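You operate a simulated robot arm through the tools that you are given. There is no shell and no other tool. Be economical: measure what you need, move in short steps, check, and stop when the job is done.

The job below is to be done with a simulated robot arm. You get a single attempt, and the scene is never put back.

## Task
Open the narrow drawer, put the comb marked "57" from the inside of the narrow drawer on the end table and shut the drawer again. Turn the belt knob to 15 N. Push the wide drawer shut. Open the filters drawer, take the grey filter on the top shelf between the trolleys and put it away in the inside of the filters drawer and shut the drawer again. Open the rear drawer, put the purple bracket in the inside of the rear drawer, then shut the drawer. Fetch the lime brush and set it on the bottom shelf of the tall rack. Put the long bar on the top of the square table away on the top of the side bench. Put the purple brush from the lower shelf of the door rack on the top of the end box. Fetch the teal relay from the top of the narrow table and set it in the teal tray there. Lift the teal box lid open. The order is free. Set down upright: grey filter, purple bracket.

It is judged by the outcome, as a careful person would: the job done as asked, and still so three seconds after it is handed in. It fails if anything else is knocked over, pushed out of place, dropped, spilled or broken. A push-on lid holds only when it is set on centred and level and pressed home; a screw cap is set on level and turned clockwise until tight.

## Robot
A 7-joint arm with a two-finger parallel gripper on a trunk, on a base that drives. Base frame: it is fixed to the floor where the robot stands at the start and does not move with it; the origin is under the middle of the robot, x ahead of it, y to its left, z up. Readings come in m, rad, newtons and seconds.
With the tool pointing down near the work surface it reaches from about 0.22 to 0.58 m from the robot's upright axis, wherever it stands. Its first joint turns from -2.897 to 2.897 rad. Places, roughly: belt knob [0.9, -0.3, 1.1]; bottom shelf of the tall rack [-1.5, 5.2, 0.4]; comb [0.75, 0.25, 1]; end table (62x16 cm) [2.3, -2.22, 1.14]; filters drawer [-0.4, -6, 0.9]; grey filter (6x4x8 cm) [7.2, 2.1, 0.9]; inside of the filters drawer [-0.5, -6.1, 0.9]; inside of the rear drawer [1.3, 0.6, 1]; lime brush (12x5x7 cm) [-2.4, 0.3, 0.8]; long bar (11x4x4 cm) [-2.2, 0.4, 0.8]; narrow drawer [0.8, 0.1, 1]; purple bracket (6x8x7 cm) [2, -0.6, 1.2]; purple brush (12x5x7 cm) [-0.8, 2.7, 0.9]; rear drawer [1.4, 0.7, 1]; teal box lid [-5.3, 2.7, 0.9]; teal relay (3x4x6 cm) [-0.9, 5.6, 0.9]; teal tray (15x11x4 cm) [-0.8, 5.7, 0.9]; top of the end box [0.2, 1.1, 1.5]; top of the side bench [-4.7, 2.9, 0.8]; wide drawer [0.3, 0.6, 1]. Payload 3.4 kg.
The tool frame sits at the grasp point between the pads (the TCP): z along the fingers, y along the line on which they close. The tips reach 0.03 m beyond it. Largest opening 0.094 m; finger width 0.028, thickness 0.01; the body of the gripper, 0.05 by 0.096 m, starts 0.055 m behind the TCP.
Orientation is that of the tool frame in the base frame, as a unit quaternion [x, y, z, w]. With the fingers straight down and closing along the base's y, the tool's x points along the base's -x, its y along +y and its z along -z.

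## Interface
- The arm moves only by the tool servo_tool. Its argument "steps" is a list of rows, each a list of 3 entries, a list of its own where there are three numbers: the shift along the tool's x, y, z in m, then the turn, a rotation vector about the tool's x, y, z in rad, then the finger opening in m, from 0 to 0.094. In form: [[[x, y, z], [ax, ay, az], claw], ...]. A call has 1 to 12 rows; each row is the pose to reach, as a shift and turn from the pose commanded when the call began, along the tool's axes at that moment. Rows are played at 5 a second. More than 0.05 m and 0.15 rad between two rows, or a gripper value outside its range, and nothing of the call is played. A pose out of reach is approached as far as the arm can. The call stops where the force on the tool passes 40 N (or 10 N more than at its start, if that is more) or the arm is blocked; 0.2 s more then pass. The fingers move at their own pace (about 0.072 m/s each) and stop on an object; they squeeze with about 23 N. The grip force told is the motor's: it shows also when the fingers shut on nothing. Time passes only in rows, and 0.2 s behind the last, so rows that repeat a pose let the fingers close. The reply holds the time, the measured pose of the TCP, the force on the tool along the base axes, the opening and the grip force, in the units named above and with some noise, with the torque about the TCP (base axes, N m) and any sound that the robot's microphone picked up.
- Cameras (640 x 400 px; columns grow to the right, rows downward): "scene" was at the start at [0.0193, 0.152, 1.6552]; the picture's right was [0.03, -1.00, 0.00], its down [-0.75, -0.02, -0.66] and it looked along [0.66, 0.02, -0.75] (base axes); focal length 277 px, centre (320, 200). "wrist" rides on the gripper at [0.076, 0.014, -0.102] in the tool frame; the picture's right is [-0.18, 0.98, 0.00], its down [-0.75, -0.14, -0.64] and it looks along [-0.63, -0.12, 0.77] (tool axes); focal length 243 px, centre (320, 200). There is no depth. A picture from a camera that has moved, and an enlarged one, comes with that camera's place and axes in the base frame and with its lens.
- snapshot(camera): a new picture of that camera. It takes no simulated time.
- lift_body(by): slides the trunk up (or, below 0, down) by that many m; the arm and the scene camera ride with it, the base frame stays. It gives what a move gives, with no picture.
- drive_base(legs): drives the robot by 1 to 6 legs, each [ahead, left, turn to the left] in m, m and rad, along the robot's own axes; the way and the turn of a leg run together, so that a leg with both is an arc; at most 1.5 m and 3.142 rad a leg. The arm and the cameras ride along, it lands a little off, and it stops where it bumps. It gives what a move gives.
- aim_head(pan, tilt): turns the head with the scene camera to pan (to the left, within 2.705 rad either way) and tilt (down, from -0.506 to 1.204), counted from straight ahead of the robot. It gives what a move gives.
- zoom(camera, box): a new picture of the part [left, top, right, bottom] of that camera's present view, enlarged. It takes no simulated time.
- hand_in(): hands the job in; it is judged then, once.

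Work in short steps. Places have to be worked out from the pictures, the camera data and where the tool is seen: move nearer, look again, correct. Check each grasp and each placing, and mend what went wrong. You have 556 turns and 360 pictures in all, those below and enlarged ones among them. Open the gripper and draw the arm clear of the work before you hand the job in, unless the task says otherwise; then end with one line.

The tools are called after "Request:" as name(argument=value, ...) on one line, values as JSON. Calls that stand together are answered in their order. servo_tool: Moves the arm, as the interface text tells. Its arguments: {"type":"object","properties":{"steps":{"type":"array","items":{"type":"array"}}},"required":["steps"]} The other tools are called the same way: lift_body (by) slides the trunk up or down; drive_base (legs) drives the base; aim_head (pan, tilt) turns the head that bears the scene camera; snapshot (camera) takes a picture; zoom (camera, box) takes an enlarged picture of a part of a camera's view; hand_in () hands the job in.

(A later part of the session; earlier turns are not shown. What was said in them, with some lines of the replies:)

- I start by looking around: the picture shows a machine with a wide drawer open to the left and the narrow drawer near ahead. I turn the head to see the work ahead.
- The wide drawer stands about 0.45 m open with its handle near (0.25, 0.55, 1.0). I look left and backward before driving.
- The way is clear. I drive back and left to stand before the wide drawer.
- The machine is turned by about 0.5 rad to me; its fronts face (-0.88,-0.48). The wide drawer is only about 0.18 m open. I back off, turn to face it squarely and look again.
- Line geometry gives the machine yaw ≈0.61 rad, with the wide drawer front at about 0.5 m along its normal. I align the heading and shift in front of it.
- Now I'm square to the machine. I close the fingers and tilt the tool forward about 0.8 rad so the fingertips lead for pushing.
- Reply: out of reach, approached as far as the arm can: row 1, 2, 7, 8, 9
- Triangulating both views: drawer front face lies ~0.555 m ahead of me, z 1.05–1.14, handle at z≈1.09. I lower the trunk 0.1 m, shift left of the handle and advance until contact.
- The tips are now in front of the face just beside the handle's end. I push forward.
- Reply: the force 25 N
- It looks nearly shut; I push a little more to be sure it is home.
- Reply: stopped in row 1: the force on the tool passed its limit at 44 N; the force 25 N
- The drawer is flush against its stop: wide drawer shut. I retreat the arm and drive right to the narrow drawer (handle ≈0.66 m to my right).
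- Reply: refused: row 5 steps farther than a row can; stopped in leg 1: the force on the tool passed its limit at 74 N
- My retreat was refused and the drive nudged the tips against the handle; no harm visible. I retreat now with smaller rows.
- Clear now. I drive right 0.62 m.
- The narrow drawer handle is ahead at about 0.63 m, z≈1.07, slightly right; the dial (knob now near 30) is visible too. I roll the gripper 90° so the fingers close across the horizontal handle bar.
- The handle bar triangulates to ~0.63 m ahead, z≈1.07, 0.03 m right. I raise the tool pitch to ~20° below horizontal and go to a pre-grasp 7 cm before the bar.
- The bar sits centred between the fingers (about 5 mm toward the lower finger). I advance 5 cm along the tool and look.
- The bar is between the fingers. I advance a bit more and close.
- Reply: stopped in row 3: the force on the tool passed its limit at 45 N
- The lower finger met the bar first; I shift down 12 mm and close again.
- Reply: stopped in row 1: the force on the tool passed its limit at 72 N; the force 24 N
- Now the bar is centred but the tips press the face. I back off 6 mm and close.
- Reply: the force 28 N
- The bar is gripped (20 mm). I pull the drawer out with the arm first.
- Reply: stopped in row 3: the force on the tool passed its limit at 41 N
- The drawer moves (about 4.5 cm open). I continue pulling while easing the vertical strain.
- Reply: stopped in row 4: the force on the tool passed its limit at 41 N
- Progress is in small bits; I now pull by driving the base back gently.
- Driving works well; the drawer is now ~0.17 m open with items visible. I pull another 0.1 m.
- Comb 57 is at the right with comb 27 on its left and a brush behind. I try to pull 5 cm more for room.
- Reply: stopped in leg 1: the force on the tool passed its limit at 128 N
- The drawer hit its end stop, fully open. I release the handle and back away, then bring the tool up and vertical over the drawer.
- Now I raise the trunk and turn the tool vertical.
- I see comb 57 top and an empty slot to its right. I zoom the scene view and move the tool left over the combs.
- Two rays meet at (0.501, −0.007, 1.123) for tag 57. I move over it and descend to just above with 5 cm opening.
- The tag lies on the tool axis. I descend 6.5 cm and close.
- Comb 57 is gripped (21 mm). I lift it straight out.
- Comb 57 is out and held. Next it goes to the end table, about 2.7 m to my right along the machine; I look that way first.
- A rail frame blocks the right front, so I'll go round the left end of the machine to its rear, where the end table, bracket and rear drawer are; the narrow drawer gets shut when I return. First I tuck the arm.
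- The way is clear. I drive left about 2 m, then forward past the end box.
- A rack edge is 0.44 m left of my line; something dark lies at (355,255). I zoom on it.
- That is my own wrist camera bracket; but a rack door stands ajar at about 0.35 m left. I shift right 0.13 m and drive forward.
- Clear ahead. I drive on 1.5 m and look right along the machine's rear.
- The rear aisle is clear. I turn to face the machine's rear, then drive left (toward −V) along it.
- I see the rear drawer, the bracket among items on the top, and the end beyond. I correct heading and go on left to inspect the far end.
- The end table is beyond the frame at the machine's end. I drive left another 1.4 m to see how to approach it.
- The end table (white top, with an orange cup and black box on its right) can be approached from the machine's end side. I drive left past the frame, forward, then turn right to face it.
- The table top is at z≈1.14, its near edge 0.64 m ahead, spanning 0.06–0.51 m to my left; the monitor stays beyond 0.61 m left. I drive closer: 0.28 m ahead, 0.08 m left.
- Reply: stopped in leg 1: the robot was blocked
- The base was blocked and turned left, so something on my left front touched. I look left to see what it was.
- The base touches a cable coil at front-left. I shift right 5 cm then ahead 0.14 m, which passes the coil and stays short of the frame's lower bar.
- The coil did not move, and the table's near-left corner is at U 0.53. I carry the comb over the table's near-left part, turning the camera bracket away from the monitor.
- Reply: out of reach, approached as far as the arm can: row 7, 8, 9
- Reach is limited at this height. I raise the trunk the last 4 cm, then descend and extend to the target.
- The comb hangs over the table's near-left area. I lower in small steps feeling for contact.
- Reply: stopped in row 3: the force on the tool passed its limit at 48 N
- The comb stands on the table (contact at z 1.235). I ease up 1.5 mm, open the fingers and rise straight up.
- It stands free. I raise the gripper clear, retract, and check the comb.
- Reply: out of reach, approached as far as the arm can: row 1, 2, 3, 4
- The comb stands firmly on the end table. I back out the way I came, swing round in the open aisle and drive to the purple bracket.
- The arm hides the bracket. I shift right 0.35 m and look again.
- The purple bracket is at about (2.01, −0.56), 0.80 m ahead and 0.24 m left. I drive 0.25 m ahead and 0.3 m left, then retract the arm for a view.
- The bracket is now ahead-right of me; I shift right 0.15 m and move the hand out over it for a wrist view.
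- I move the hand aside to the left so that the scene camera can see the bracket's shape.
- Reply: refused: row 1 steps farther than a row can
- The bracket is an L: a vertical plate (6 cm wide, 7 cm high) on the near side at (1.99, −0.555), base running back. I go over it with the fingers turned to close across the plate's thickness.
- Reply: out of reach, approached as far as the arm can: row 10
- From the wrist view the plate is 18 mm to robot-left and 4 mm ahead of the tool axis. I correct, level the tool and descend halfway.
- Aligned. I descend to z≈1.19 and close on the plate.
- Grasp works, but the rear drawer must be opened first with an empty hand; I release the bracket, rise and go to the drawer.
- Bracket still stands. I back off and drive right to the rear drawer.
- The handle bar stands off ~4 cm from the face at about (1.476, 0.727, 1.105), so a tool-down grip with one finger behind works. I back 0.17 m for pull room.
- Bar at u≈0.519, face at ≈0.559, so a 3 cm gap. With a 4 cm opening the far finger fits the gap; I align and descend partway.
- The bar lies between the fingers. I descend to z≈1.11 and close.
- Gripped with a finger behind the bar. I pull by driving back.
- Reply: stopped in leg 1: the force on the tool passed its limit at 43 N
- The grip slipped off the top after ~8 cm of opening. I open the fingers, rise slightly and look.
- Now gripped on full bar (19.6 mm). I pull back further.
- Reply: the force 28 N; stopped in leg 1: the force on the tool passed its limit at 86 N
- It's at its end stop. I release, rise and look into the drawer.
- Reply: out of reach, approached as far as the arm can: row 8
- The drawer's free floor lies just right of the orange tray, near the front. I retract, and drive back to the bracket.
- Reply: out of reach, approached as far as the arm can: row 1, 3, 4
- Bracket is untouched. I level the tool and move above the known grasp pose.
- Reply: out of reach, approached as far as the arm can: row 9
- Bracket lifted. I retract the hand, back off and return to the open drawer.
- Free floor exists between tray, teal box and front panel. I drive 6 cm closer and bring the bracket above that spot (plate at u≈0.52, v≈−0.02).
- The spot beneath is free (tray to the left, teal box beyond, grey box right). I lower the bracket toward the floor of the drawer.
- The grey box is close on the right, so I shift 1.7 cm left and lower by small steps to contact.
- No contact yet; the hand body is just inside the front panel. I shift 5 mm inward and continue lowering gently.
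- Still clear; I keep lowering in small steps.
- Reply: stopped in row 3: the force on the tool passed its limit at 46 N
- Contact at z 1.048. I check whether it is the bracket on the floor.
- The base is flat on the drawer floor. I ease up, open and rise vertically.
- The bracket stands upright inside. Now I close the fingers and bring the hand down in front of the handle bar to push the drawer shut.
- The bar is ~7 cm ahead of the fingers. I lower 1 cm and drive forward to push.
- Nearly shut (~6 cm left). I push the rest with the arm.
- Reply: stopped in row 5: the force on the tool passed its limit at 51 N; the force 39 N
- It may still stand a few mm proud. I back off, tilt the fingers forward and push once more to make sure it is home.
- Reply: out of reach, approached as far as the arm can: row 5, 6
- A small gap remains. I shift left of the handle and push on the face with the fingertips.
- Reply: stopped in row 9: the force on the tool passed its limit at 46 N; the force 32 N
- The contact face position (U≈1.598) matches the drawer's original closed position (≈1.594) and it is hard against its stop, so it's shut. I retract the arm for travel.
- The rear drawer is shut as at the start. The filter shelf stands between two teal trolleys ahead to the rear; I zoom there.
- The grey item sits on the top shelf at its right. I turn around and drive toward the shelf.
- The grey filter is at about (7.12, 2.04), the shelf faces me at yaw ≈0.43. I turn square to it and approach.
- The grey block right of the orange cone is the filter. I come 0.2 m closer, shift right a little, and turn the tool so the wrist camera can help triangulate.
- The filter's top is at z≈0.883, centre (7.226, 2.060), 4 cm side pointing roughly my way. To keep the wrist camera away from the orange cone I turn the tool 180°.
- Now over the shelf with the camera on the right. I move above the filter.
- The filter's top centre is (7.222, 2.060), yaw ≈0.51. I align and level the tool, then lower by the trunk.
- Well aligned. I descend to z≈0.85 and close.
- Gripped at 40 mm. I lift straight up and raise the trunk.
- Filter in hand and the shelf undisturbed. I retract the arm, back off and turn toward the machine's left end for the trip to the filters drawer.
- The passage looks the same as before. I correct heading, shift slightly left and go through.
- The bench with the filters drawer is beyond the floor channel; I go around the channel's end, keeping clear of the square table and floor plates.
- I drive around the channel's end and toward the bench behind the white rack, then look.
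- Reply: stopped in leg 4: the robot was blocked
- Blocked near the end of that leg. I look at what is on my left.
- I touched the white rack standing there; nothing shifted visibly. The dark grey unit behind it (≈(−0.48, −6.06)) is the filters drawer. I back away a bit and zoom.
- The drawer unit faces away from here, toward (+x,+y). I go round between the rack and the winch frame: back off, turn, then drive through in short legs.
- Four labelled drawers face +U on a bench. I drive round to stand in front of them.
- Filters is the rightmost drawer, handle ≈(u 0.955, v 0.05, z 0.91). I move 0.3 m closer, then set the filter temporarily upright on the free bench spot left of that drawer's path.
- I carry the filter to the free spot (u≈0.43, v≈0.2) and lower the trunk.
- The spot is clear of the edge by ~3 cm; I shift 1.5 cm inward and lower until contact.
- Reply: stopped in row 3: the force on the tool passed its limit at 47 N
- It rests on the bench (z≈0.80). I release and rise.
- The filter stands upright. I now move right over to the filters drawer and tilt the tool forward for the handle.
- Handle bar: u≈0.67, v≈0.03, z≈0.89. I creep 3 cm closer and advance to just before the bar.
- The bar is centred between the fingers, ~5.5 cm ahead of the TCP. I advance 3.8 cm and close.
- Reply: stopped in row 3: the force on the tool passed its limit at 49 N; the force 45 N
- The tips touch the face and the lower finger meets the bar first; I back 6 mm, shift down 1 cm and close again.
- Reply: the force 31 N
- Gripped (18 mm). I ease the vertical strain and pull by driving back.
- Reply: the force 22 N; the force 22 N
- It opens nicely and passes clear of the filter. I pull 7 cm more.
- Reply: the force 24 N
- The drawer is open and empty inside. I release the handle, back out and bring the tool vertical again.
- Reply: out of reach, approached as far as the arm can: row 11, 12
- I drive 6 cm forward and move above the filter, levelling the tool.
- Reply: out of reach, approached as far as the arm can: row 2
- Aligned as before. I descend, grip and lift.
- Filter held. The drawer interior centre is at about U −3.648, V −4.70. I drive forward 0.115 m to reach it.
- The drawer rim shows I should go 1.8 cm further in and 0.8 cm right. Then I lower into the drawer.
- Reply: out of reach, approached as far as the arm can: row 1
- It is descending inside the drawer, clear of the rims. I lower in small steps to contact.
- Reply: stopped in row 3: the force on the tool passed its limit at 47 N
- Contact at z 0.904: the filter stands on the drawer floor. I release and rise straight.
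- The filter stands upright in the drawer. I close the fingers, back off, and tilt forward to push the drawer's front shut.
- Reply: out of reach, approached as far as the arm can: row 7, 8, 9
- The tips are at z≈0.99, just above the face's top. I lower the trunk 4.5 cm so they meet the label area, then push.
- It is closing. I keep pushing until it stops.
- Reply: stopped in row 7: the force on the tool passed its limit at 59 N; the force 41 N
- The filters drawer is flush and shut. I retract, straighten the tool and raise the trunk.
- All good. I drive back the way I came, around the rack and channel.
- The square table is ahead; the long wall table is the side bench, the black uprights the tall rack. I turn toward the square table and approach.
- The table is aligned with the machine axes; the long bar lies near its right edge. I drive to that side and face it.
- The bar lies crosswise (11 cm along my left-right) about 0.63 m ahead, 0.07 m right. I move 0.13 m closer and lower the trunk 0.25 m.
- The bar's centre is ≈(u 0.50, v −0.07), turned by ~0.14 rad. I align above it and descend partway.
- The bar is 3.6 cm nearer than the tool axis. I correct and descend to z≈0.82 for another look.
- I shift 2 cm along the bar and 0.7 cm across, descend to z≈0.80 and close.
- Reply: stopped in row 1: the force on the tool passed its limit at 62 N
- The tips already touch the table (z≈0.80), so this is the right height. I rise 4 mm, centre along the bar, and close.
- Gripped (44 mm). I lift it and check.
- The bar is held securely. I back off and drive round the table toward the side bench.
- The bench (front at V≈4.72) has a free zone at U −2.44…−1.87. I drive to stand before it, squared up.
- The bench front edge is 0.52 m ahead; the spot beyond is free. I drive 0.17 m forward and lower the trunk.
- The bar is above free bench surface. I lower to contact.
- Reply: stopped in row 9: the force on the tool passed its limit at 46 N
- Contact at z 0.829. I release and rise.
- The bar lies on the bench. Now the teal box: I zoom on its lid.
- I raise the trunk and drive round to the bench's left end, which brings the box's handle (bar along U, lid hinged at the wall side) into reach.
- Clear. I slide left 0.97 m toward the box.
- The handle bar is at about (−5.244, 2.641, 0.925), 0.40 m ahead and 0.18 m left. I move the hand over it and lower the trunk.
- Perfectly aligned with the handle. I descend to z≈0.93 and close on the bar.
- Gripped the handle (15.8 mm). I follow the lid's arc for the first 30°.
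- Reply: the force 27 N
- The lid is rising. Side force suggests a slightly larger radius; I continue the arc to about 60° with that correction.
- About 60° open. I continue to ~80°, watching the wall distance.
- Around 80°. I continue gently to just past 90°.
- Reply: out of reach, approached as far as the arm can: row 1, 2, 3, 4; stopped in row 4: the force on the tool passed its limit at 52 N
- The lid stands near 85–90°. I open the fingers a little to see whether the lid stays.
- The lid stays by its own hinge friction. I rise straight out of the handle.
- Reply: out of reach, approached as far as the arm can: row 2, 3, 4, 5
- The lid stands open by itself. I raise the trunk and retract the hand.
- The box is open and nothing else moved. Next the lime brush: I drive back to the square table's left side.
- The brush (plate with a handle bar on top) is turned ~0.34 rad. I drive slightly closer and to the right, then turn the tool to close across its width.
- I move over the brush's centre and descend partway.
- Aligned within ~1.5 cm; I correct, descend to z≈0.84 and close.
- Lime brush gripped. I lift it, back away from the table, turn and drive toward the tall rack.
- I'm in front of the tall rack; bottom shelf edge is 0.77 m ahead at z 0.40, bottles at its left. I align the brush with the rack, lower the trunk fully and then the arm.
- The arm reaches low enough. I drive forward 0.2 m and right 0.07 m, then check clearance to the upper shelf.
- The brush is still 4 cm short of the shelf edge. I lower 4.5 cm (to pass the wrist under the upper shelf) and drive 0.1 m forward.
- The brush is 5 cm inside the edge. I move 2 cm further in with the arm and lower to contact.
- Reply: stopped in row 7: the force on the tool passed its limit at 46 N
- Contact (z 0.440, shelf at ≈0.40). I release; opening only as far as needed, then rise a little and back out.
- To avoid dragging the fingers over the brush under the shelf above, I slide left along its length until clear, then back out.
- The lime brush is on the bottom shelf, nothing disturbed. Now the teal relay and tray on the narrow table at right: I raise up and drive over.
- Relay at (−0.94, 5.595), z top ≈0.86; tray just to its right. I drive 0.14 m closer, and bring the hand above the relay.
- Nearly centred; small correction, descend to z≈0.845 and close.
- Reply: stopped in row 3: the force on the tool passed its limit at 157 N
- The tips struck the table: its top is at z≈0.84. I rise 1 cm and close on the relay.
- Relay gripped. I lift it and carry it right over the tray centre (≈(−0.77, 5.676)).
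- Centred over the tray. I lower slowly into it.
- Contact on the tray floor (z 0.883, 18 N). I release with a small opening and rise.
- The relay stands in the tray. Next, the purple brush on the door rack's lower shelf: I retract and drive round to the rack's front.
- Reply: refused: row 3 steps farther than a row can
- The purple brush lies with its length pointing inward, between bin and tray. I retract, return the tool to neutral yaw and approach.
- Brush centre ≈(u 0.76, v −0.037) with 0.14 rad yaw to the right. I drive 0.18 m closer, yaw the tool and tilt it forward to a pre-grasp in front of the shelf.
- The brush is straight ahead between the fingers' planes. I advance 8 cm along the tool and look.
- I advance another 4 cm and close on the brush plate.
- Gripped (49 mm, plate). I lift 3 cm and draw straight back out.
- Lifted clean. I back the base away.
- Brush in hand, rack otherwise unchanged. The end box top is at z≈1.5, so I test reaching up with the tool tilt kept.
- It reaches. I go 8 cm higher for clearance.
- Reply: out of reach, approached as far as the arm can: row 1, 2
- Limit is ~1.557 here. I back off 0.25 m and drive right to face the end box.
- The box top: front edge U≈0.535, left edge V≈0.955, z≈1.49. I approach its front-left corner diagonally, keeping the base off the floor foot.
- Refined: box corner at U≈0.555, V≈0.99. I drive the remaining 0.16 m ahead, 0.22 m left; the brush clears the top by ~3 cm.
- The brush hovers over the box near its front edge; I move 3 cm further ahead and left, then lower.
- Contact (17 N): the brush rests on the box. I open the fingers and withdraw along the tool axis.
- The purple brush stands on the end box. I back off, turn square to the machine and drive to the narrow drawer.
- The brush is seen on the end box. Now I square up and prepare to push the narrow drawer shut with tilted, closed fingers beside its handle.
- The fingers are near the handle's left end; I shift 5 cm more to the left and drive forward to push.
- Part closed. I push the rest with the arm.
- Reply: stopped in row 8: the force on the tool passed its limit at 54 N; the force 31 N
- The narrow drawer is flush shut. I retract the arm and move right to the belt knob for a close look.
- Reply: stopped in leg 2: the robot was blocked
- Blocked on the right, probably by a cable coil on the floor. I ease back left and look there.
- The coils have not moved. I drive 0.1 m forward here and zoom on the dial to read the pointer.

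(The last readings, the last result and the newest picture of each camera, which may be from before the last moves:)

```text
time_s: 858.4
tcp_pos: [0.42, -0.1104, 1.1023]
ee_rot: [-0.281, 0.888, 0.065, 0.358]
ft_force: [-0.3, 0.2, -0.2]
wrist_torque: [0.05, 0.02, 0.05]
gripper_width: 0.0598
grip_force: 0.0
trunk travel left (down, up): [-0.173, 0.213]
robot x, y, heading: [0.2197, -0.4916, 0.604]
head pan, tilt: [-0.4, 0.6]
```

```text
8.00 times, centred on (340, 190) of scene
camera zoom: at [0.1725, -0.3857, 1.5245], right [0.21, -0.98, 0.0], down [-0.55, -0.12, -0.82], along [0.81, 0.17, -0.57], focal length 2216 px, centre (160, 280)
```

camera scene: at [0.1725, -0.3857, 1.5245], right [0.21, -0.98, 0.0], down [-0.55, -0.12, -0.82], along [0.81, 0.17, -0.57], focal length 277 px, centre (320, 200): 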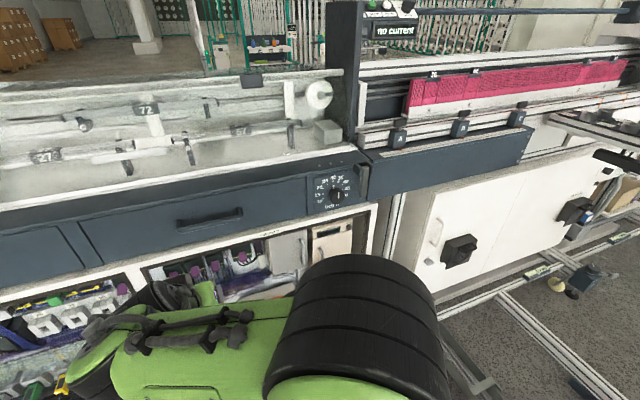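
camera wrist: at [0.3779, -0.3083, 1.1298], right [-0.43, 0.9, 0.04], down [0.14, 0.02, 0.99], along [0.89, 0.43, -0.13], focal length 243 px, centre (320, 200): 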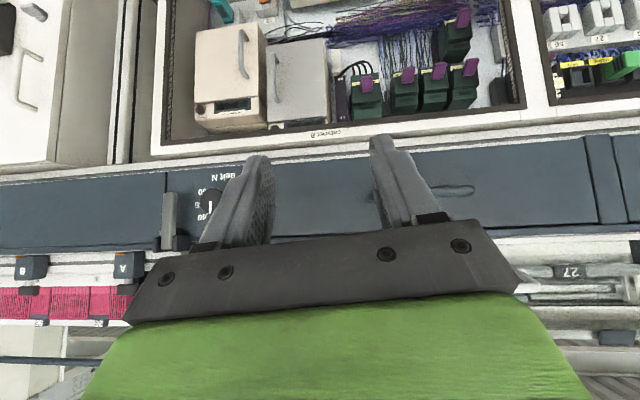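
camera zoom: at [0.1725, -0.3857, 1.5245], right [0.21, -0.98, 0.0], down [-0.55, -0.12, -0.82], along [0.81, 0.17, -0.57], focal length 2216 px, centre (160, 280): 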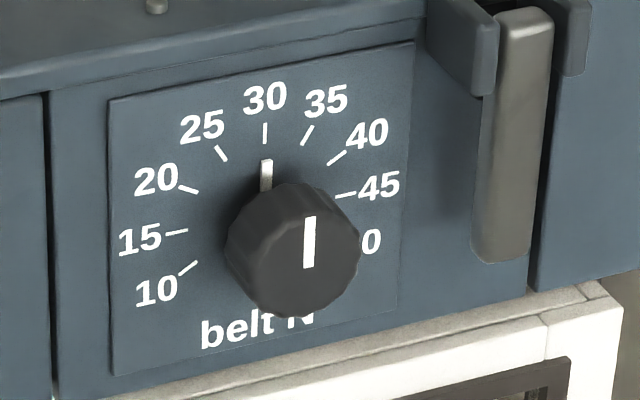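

The pointer is at 30; 15 is exactly 90° counter-clockwise. I drive 5 cm closer and bring the tool horizontal in front of the knob.

Request:
drive_base(legs=[[0.05, 0, 0.008]])

Request:
servo_tool(steps=[[[-0.008, -0.04, 0.007], [0, -0.08, 0], 0.06], [[-0.017, -0.08, 0.015], [0, -0.16, 0], 0.06], [[-0.026, -0.12, 0.023], [0, -0.25, 0], 0.06], [[-0.034, -0.16, 0.031], [0, -0.34, 0], 0.06], [[-0.042, -0.2, 0.04], [0, -0.43, 0], 0.06], [[-0.05, -0.24, 0.049], [0, -0.52, 0], 0.06], [[-0.058, -0.28, 0.058], [0, -0.61, 0], 0.06], [[-0.066, -0.32, 0.068], [0, -0.7, 0], 0.06], [[-0.074, -0.36, 0.078], [0, -0.78, 0], 0.06], [[-0.08, -0.4, 0.088], [0, -0.83, 0], 0.06]])

Request:
snapshot(camera="wrist")

```text
time_s: 859.3
tcp_pos: [0.4604, -0.0772, 1.1019]
ee_rot: [-0.284, 0.888, 0.067, 0.357]
ft_force: [0.1, 1.6, -0.5]
wrist_torque: [-0.04, 0.01, -0.01]
gripper_width: 0.0598
grip_force: 0.1
trunk travel left (down, up): [-0.173, 0.213]
robot x, y, heading: [0.2666, -0.4638, 0.617]
head pan, tilt: [-0.4, 0.6]
```

```text
time_s: 861.5
tcp_pos: [0.7833, -0.3482, 1.126]
ee_rot: [-0.234, 0.668, 0.176, 0.685]
ft_force: [-0.3, -0.3, 1.0]
wrist_torque: [0.01, 0.0, -0.01]
gripper_width: 0.0601
grip_force: 0.0
trunk travel left (down, up): [-0.173, 0.213]
robot x, y, heading: [0.261, -0.4646, 0.613]
head pan, tilt: [-0.4, 0.6]
```

```text
75 pictures are left
camera wrist: at [0.6918, -0.3986, 1.0487], right [-0.55, 0.83, 0.1], down [-0.49, -0.42, 0.76], along [0.67, 0.37, 0.64], focal length 243 px, centre (320, 200)
```

wrist: 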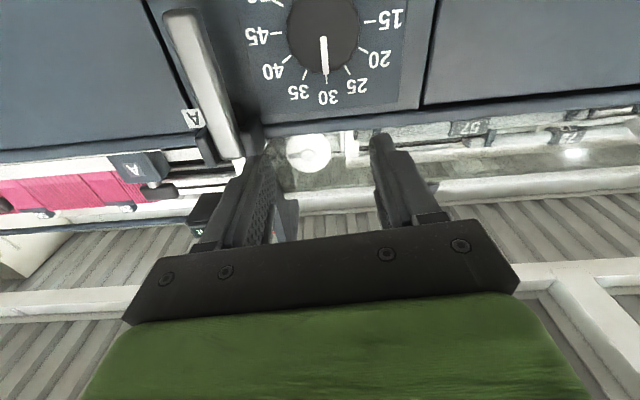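

The knob is straight ahead at V≈−0.735, z≈1.064, pointer at 30. I lower 6 cm and roll the fingers vertical (to be turned back to horizontal with the knob).

Request:
servo_tool(steps=[[[0.006, 0, 0], [0, 0, 0.138], 0.06], [[0.012, 0, 0], [0, 0, 0.276], 0.06], [[0.018, 0, 0], [0, 0, 0.414], 0.06], [[0.024, 0, 0], [0, 0, 0.552], 0.06], [[0.03, 0, 0], [0, 0, 0.69], 0.06], [[0.036, 0, 0], [0, 0, 0.828], 0.06], [[0.042, 0, 0], [0, 0, 0.966], 0.06], [[0.048, 0, 0], [0, 0, 1.104], 0.06], [[0.054, 0, 0], [0, 0, 1.242], 0.06], [[0.06, 0, 0], [0, 0, 1.38], 0.06], [[0.062, 0, 0], [0, 0, 1.518], 0.06], [[0.062, 0, 0], [0, 0, 1.656], 0.06]])

Request:
snapshot(camera="wrist")

Request:
snapshot(camera="scene")

```text
time_s: 864.1
tcp_pos: [0.7821, -0.3504, 1.0634]
ee_rot: [0.334, 0.624, 0.624, 0.332]
ft_force: [-0.2, 0.0, 0.0]
wrist_torque: [0.01, -0.01, 0.0]
gripper_width: 0.0598
grip_force: 0.0
trunk travel left (down, up): [-0.173, 0.213]
robot x, y, heading: [0.2618, -0.4585, 0.616]
head pan, tilt: [-0.4, 0.6]
```

```text
74 pictures are left
camera wrist: at [0.6539, -0.3431, 1.0785], right [0.1, -0.16, 0.98], down [-0.12, -0.98, -0.14], along [0.99, -0.1, -0.12], focal length 243 px, centre (320, 200)
```

wrist: 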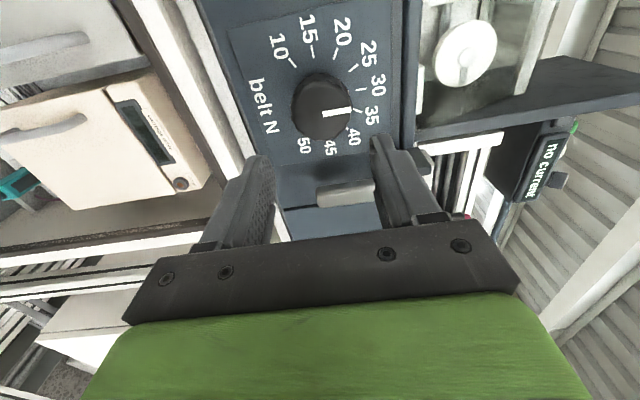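

```text
73 pictures are left
camera scene: at [0.2131, -0.3571, 1.5245], right [0.21, -0.98, 0.0], down [-0.55, -0.12, -0.83], along [0.81, 0.18, -0.56], focal length 277 px, centre (320, 200)
```

scene: 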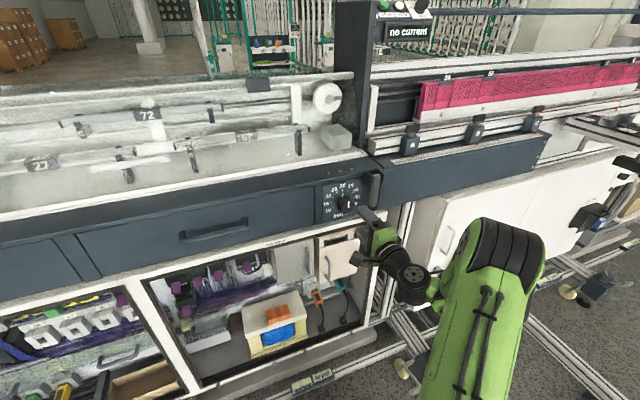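

Excellent alignment: knob ~8 mm to the left of the axis. I correct, and advance 7 cm.

Request:
servo_tool(steps=[[[0.004, 0, 0.02], [0, 0.011, 0], 0.065], [[0.008, 0, 0.045], [0, 0.022, 0], 0.065], [[0.008, 0, 0.07], [0, 0.022, 0], 0.065]])

Request:
snapshot(camera="wrist")

```text
time_s: 864.9
tcp_pos: [0.8361, -0.3029, 1.0634]
ee_rot: [0.328, 0.627, 0.626, 0.328]
ft_force: [-0.4, 0.1, 0.8]
wrist_torque: [0.02, 0.0, -0.03]
gripper_width: 0.065
grip_force: 0.1
trunk travel left (down, up): [-0.173, 0.213]
robot x, y, heading: [0.2611, -0.4618, 0.613]
head pan, tilt: [-0.4, 0.6]
```

```text
72 pictures are left
camera wrist: at [0.7074, -0.2992, 1.0791], right [0.11, -0.15, 0.98], down [-0.1, -0.99, -0.14], along [0.99, -0.08, -0.12], focal length 243 px, centre (320, 200)
```

wrist: 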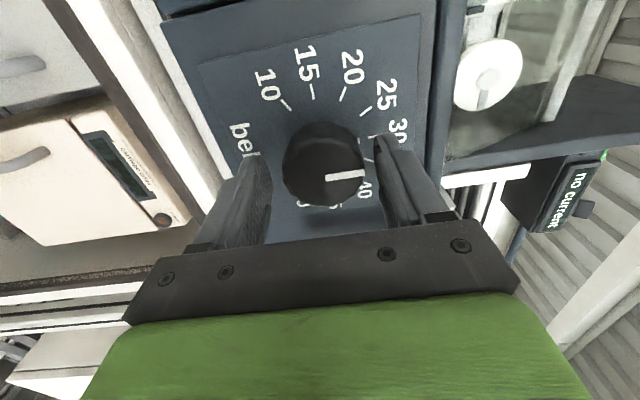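

Centred on the knob. I advance 2.5 cm and close on it.

Request:
servo_tool(steps=[[[0.001, 0.001, 0.012], [0, 0, 0], 0.06], [[0.001, 0.001, 0.026], [0, 0, 0], 0.06], [[0.001, 0.001, 0.026], [0, 0, 0], 0.04], [[0.001, 0.001, 0.026], [0, 0, 0], 0.02], [[0.001, 0.001, 0.026], [0, 0, 0], 0.02]])

Request:
snapshot(camera="wrist")

```text
time_s: 866.0
tcp_pos: [0.8509, -0.2917, 1.0646]
ee_rot: [0.329, 0.627, 0.626, 0.327]
ft_force: [-22.8, -10.3, 2.9]
wrist_torque: [0.12, -0.59, -0.03]
gripper_width: 0.0476
grip_force: 44.9
trunk travel left (down, up): [-0.173, 0.213]
robot x, y, heading: [0.2624, -0.463, 0.615]
head pan, tilt: [-0.4, 0.6]
stopped in row 5: the force on the tool passed its limit at 41 N (the readings are from after the stop); the commanded pose is now the measured one
```

```text
71 pictures are left
camera wrist: at [0.7232, -0.287, 1.0808], right [0.11, -0.15, 0.98], down [-0.1, -0.99, -0.14], along [0.99, -0.08, -0.12], focal length 243 px, centre (320, 200)
```

wrist: 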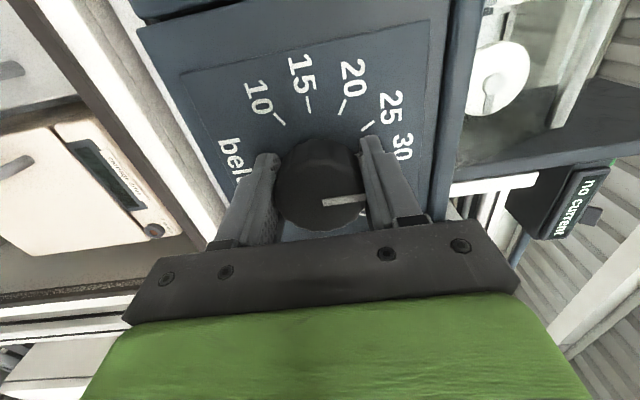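

The knob is gripped. I ease back 4 mm and turn 90° counter-clockwise.

Request:
servo_tool(steps=[[[0, 0, -0.004], [0, 0, 0], 0.02], [[0, 0, -0.005], [0, 0, -0.14], 0.02], [[0, 0, -0.005], [0, 0, -0.28], 0.02], [[0, 0, -0.005], [0, 0, -0.42], 0.02], [[0, 0, -0.005], [0, 0, -0.56], 0.02], [[0, 0, -0.005], [0, 0, -0.7], 0.02]])

Request:
snapshot(camera="wrist")

```text
time_s: 867.5
tcp_pos: [0.8518, -0.2914, 1.0636]
ee_rot: [0.091, 0.702, 0.476, 0.522]
ft_force: [6.7, 2.8, 22.4]
wrist_torque: [-0.32, 0.41, 0.65]
gripper_width: 0.0473
grip_force: 45.2
trunk travel left (down, up): [-0.173, 0.213]
robot x, y, heading: [0.2632, -0.4632, 0.618]
head pan, tilt: [-0.4, 0.6]
```

```text
70 pictures are left
camera wrist: at [0.7279, -0.2947, 1.0269], right [-0.28, 0.41, 0.87], down [-0.14, -0.91, 0.38], along [0.95, -0.02, 0.32], focal length 243 px, centre (320, 200)
```

wrist: 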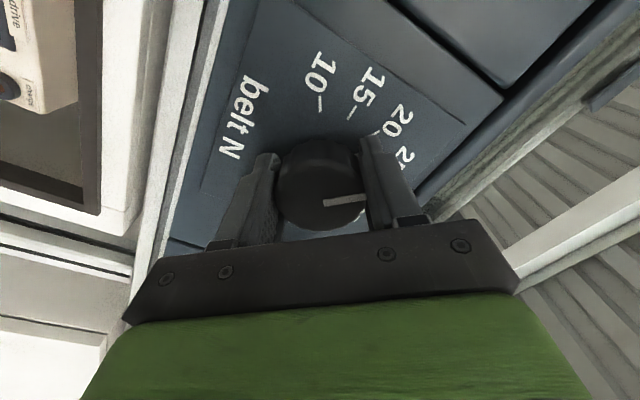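

The knob turns along. I continue the remaining 50°.

Request:
servo_tool(steps=[[[0, 0, 0], [0, 0, -0.13], 0.02], [[0, 0, 0], [0, 0, -0.26], 0.02], [[0, 0, 0], [0, 0, -0.39], 0.02], [[0, 0, 0], [0, 0, -0.52], 0.02], [[0, 0, 0], [0, 0, -0.65], 0.02], [[0, 0, 0], [0, 0, -0.76], 0.02], [[0, 0, 0], [0, 0, -0.871], 0.02], [[0, 0, 0], [0, 0, -0.871], 0.02]])

Request:
snapshot(camera="wrist")

```text
time_s: 869.2
tcp_pos: [0.8519, -0.2928, 1.0644]
ee_rot: [-0.213, 0.675, 0.212, 0.673]
ft_force: [11.2, 2.8, 24.7]
wrist_torque: [-0.39, 0.55, -0.21]
gripper_width: 0.0475
grip_force: 44.9
trunk travel left (down, up): [-0.173, 0.213]
robot x, y, heading: [0.2655, -0.4658, 0.611]
head pan, tilt: [-0.4, 0.6]
```

```text
69 pictures are left
camera wrist: at [0.7586, -0.3396, 0.9883], right [-0.56, 0.81, 0.18], down [-0.44, -0.48, 0.76], along [0.7, 0.34, 0.63], focal length 243 px, centre (320, 200)
```

wrist: 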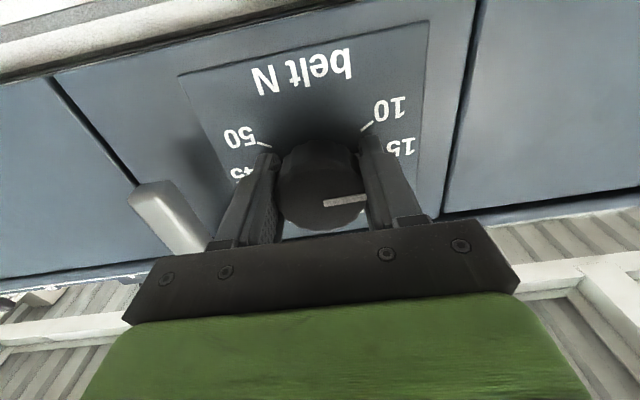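

The pointer now points horizontally left, at 15. I release and back away to verify.

Request:
servo_tool(steps=[[[0, 0, 0], [0, 0, 0], 0.055], [[0, 0, 0], [0, 0, 0], 0.07], [[0, 0, -0.03], [0, 0, 0], 0.07], [[0, 0, -0.07], [0, 0, 0], 0.07], [[0, 0, -0.1], [0, 0, 0], 0.07]])

Request:
snapshot(camera="wrist")

Request:
zoom(camera="scene", box=[310, 170, 390, 230])

```text
time_s: 870.5
tcp_pos: [0.7712, -0.3515, 1.0644]
ee_rot: [-0.213, 0.677, 0.212, 0.672]
ft_force: [-0.1, 0.0, -0.8]
wrist_torque: [0.02, 0.0, 0.02]
gripper_width: 0.0698
grip_force: 0.0
trunk travel left (down, up): [-0.173, 0.213]
robot x, y, heading: [0.2609, -0.4631, 0.613]
head pan, tilt: [-0.4, 0.6]
```

```text
68 pictures are left
camera wrist: at [0.6762, -0.398, 0.9884], right [-0.56, 0.81, 0.18], down [-0.44, -0.48, 0.76], along [0.7, 0.34, 0.63], focal length 243 px, centre (320, 200)
```

wrist: 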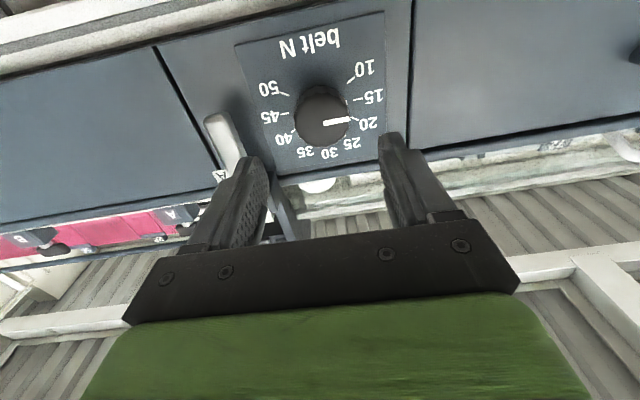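

```text
6.67 times, centred on (350, 200) of scene
camera zoom: at [0.2121, -0.358, 1.5245], right [0.21, -0.98, 0.0], down [-0.55, -0.12, -0.83], along [0.81, 0.18, -0.56], focal length 1847 px, centre (120, 200)
```

zoom: 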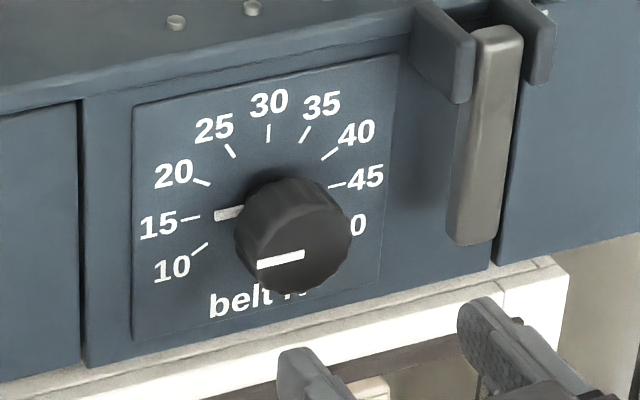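

The knob reads 15 N. I double-check that the narrow drawer is fully home by zooming on its edges.

Request:
zoom(camera="scene", box=[40, 170, 330, 290])

```text
2.21 times, centred on (185, 230) of scene
camera zoom: at [0.2121, -0.358, 1.5245], right [0.21, -0.98, 0.0], down [-0.55, -0.12, -0.83], along [0.81, 0.18, -0.56], focal length 611 px, centre (618, 134)
```

zoom: 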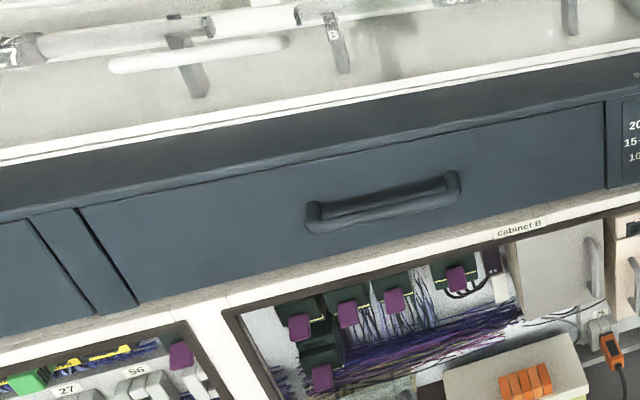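

Everything at the front is flush. I withdraw the arm and back off before handing in.

Request:
drive_base(legs=[[-0.2, 0.15, 0]])

Request:
servo_tool(steps=[[[-0.03, 0, -0.02], [0, 0.1, 0], 0.07], [[-0.06, 0, -0.04], [0, 0.22, 0], 0.07], [[-0.09, 0, -0.05], [0, 0.36, 0], 0.07], [[-0.12, 0, -0.05], [0, 0.5, 0], 0.07], [[-0.15, 0, -0.05], [0, 0.64, 0], 0.07], [[-0.18, 0, -0.05], [0, 0.78, 0], 0.07]])

Request:
aim_head(pan=0.5, tilt=0.5)

Request:
snapshot(camera="scene")

Request:
aim_head(pan=1.9, tilt=0.3)

Request:
snapshot(camera="scene")

```text
time_s: 872.3
tcp_pos: [0.5193, -0.3449, 1.0623]
ee_rot: [-0.212, 0.677, 0.211, 0.673]
ft_force: [0.2, 0.2, 0.2]
wrist_torque: [0.04, -0.01, -0.04]
gripper_width: 0.0699
grip_force: 0.1
trunk travel left (down, up): [-0.173, 0.213]
robot x, y, heading: [0.0115, -0.4556, 0.613]
head pan, tilt: [-0.4, 0.6]
```

```text
time_s: 873.7
tcp_pos: [0.4811, -0.3705, 1.2435]
ee_rot: [-0.274, 0.883, 0.114, 0.363]
ft_force: [0.6, 0.1, 0.7]
wrist_torque: [-0.02, -0.03, -0.02]
gripper_width: 0.0701
grip_force: 0.0
trunk travel left (down, up): [-0.173, 0.213]
robot x, y, heading: [0.0134, -0.4546, 0.609]
head pan, tilt: [-0.4, 0.6]
```

```text
time_s: 874.9
tcp_pos: [0.4807, -0.3699, 1.2447]
ee_rot: [-0.275, 0.882, 0.115, 0.365]
ft_force: [0.1, -0.4, 0.3]
wrist_torque: [0.0, 0.0, 0.01]
gripper_width: 0.0699
grip_force: 0.1
trunk travel left (down, up): [-0.173, 0.213]
robot x, y, heading: [0.0135, -0.4532, 0.614]
head pan, tilt: [0.499, 0.499]
```

```text
65 pictures are left
camera scene: at [-0.0826, -0.2856, 1.5336], right [0.9, -0.45, 0.0], down [-0.21, -0.43, -0.88], along [0.39, 0.79, -0.48], focal length 277 px, centre (320, 200)
```

scene: 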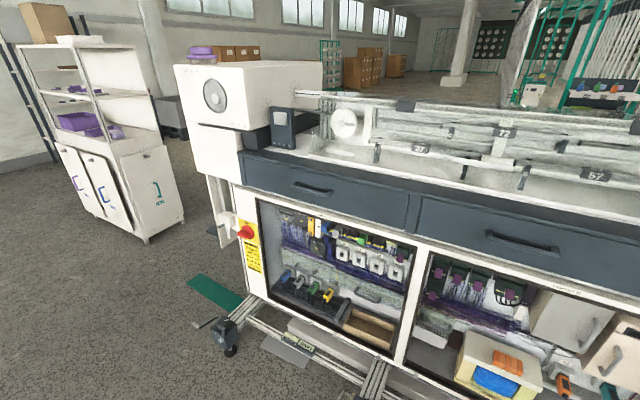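

```text
time_s: 876.4
tcp_pos: [0.4803, -0.3708, 1.2432]
ee_rot: [-0.275, 0.882, 0.115, 0.365]
ft_force: [-0.9, 0.3, -0.3]
wrist_torque: [-0.02, 0.03, 0.01]
gripper_width: 0.0698
grip_force: 0.0
trunk travel left (down, up): [-0.173, 0.213]
robot x, y, heading: [0.0154, -0.456, 0.614]
head pan, tilt: [1.901, 0.3]
```

```text
64 pictures are left
camera scene: at [-0.1986, -0.3119, 1.552], right [0.59, 0.81, 0.0], down [0.24, -0.17, -0.96], along [-0.77, 0.56, -0.3], focal length 277 px, centre (320, 200)
```

scene: 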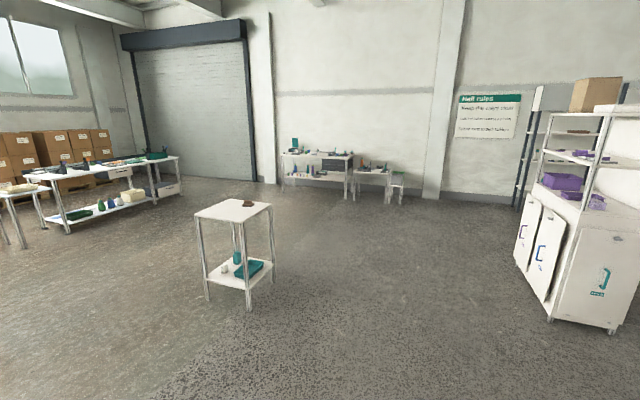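

Both front drawers are shut, the purple brush is on the end box and the teal lid still stands open. The gripper is open and clear of the work, so I hand the job in.

Request:
hand_in()

```text
The job is handed in.
```

All ten parts of the job are done and handed in; the rear drawer sits at its original closed position, but its front stands about 1 cm proud of the panels beside it.
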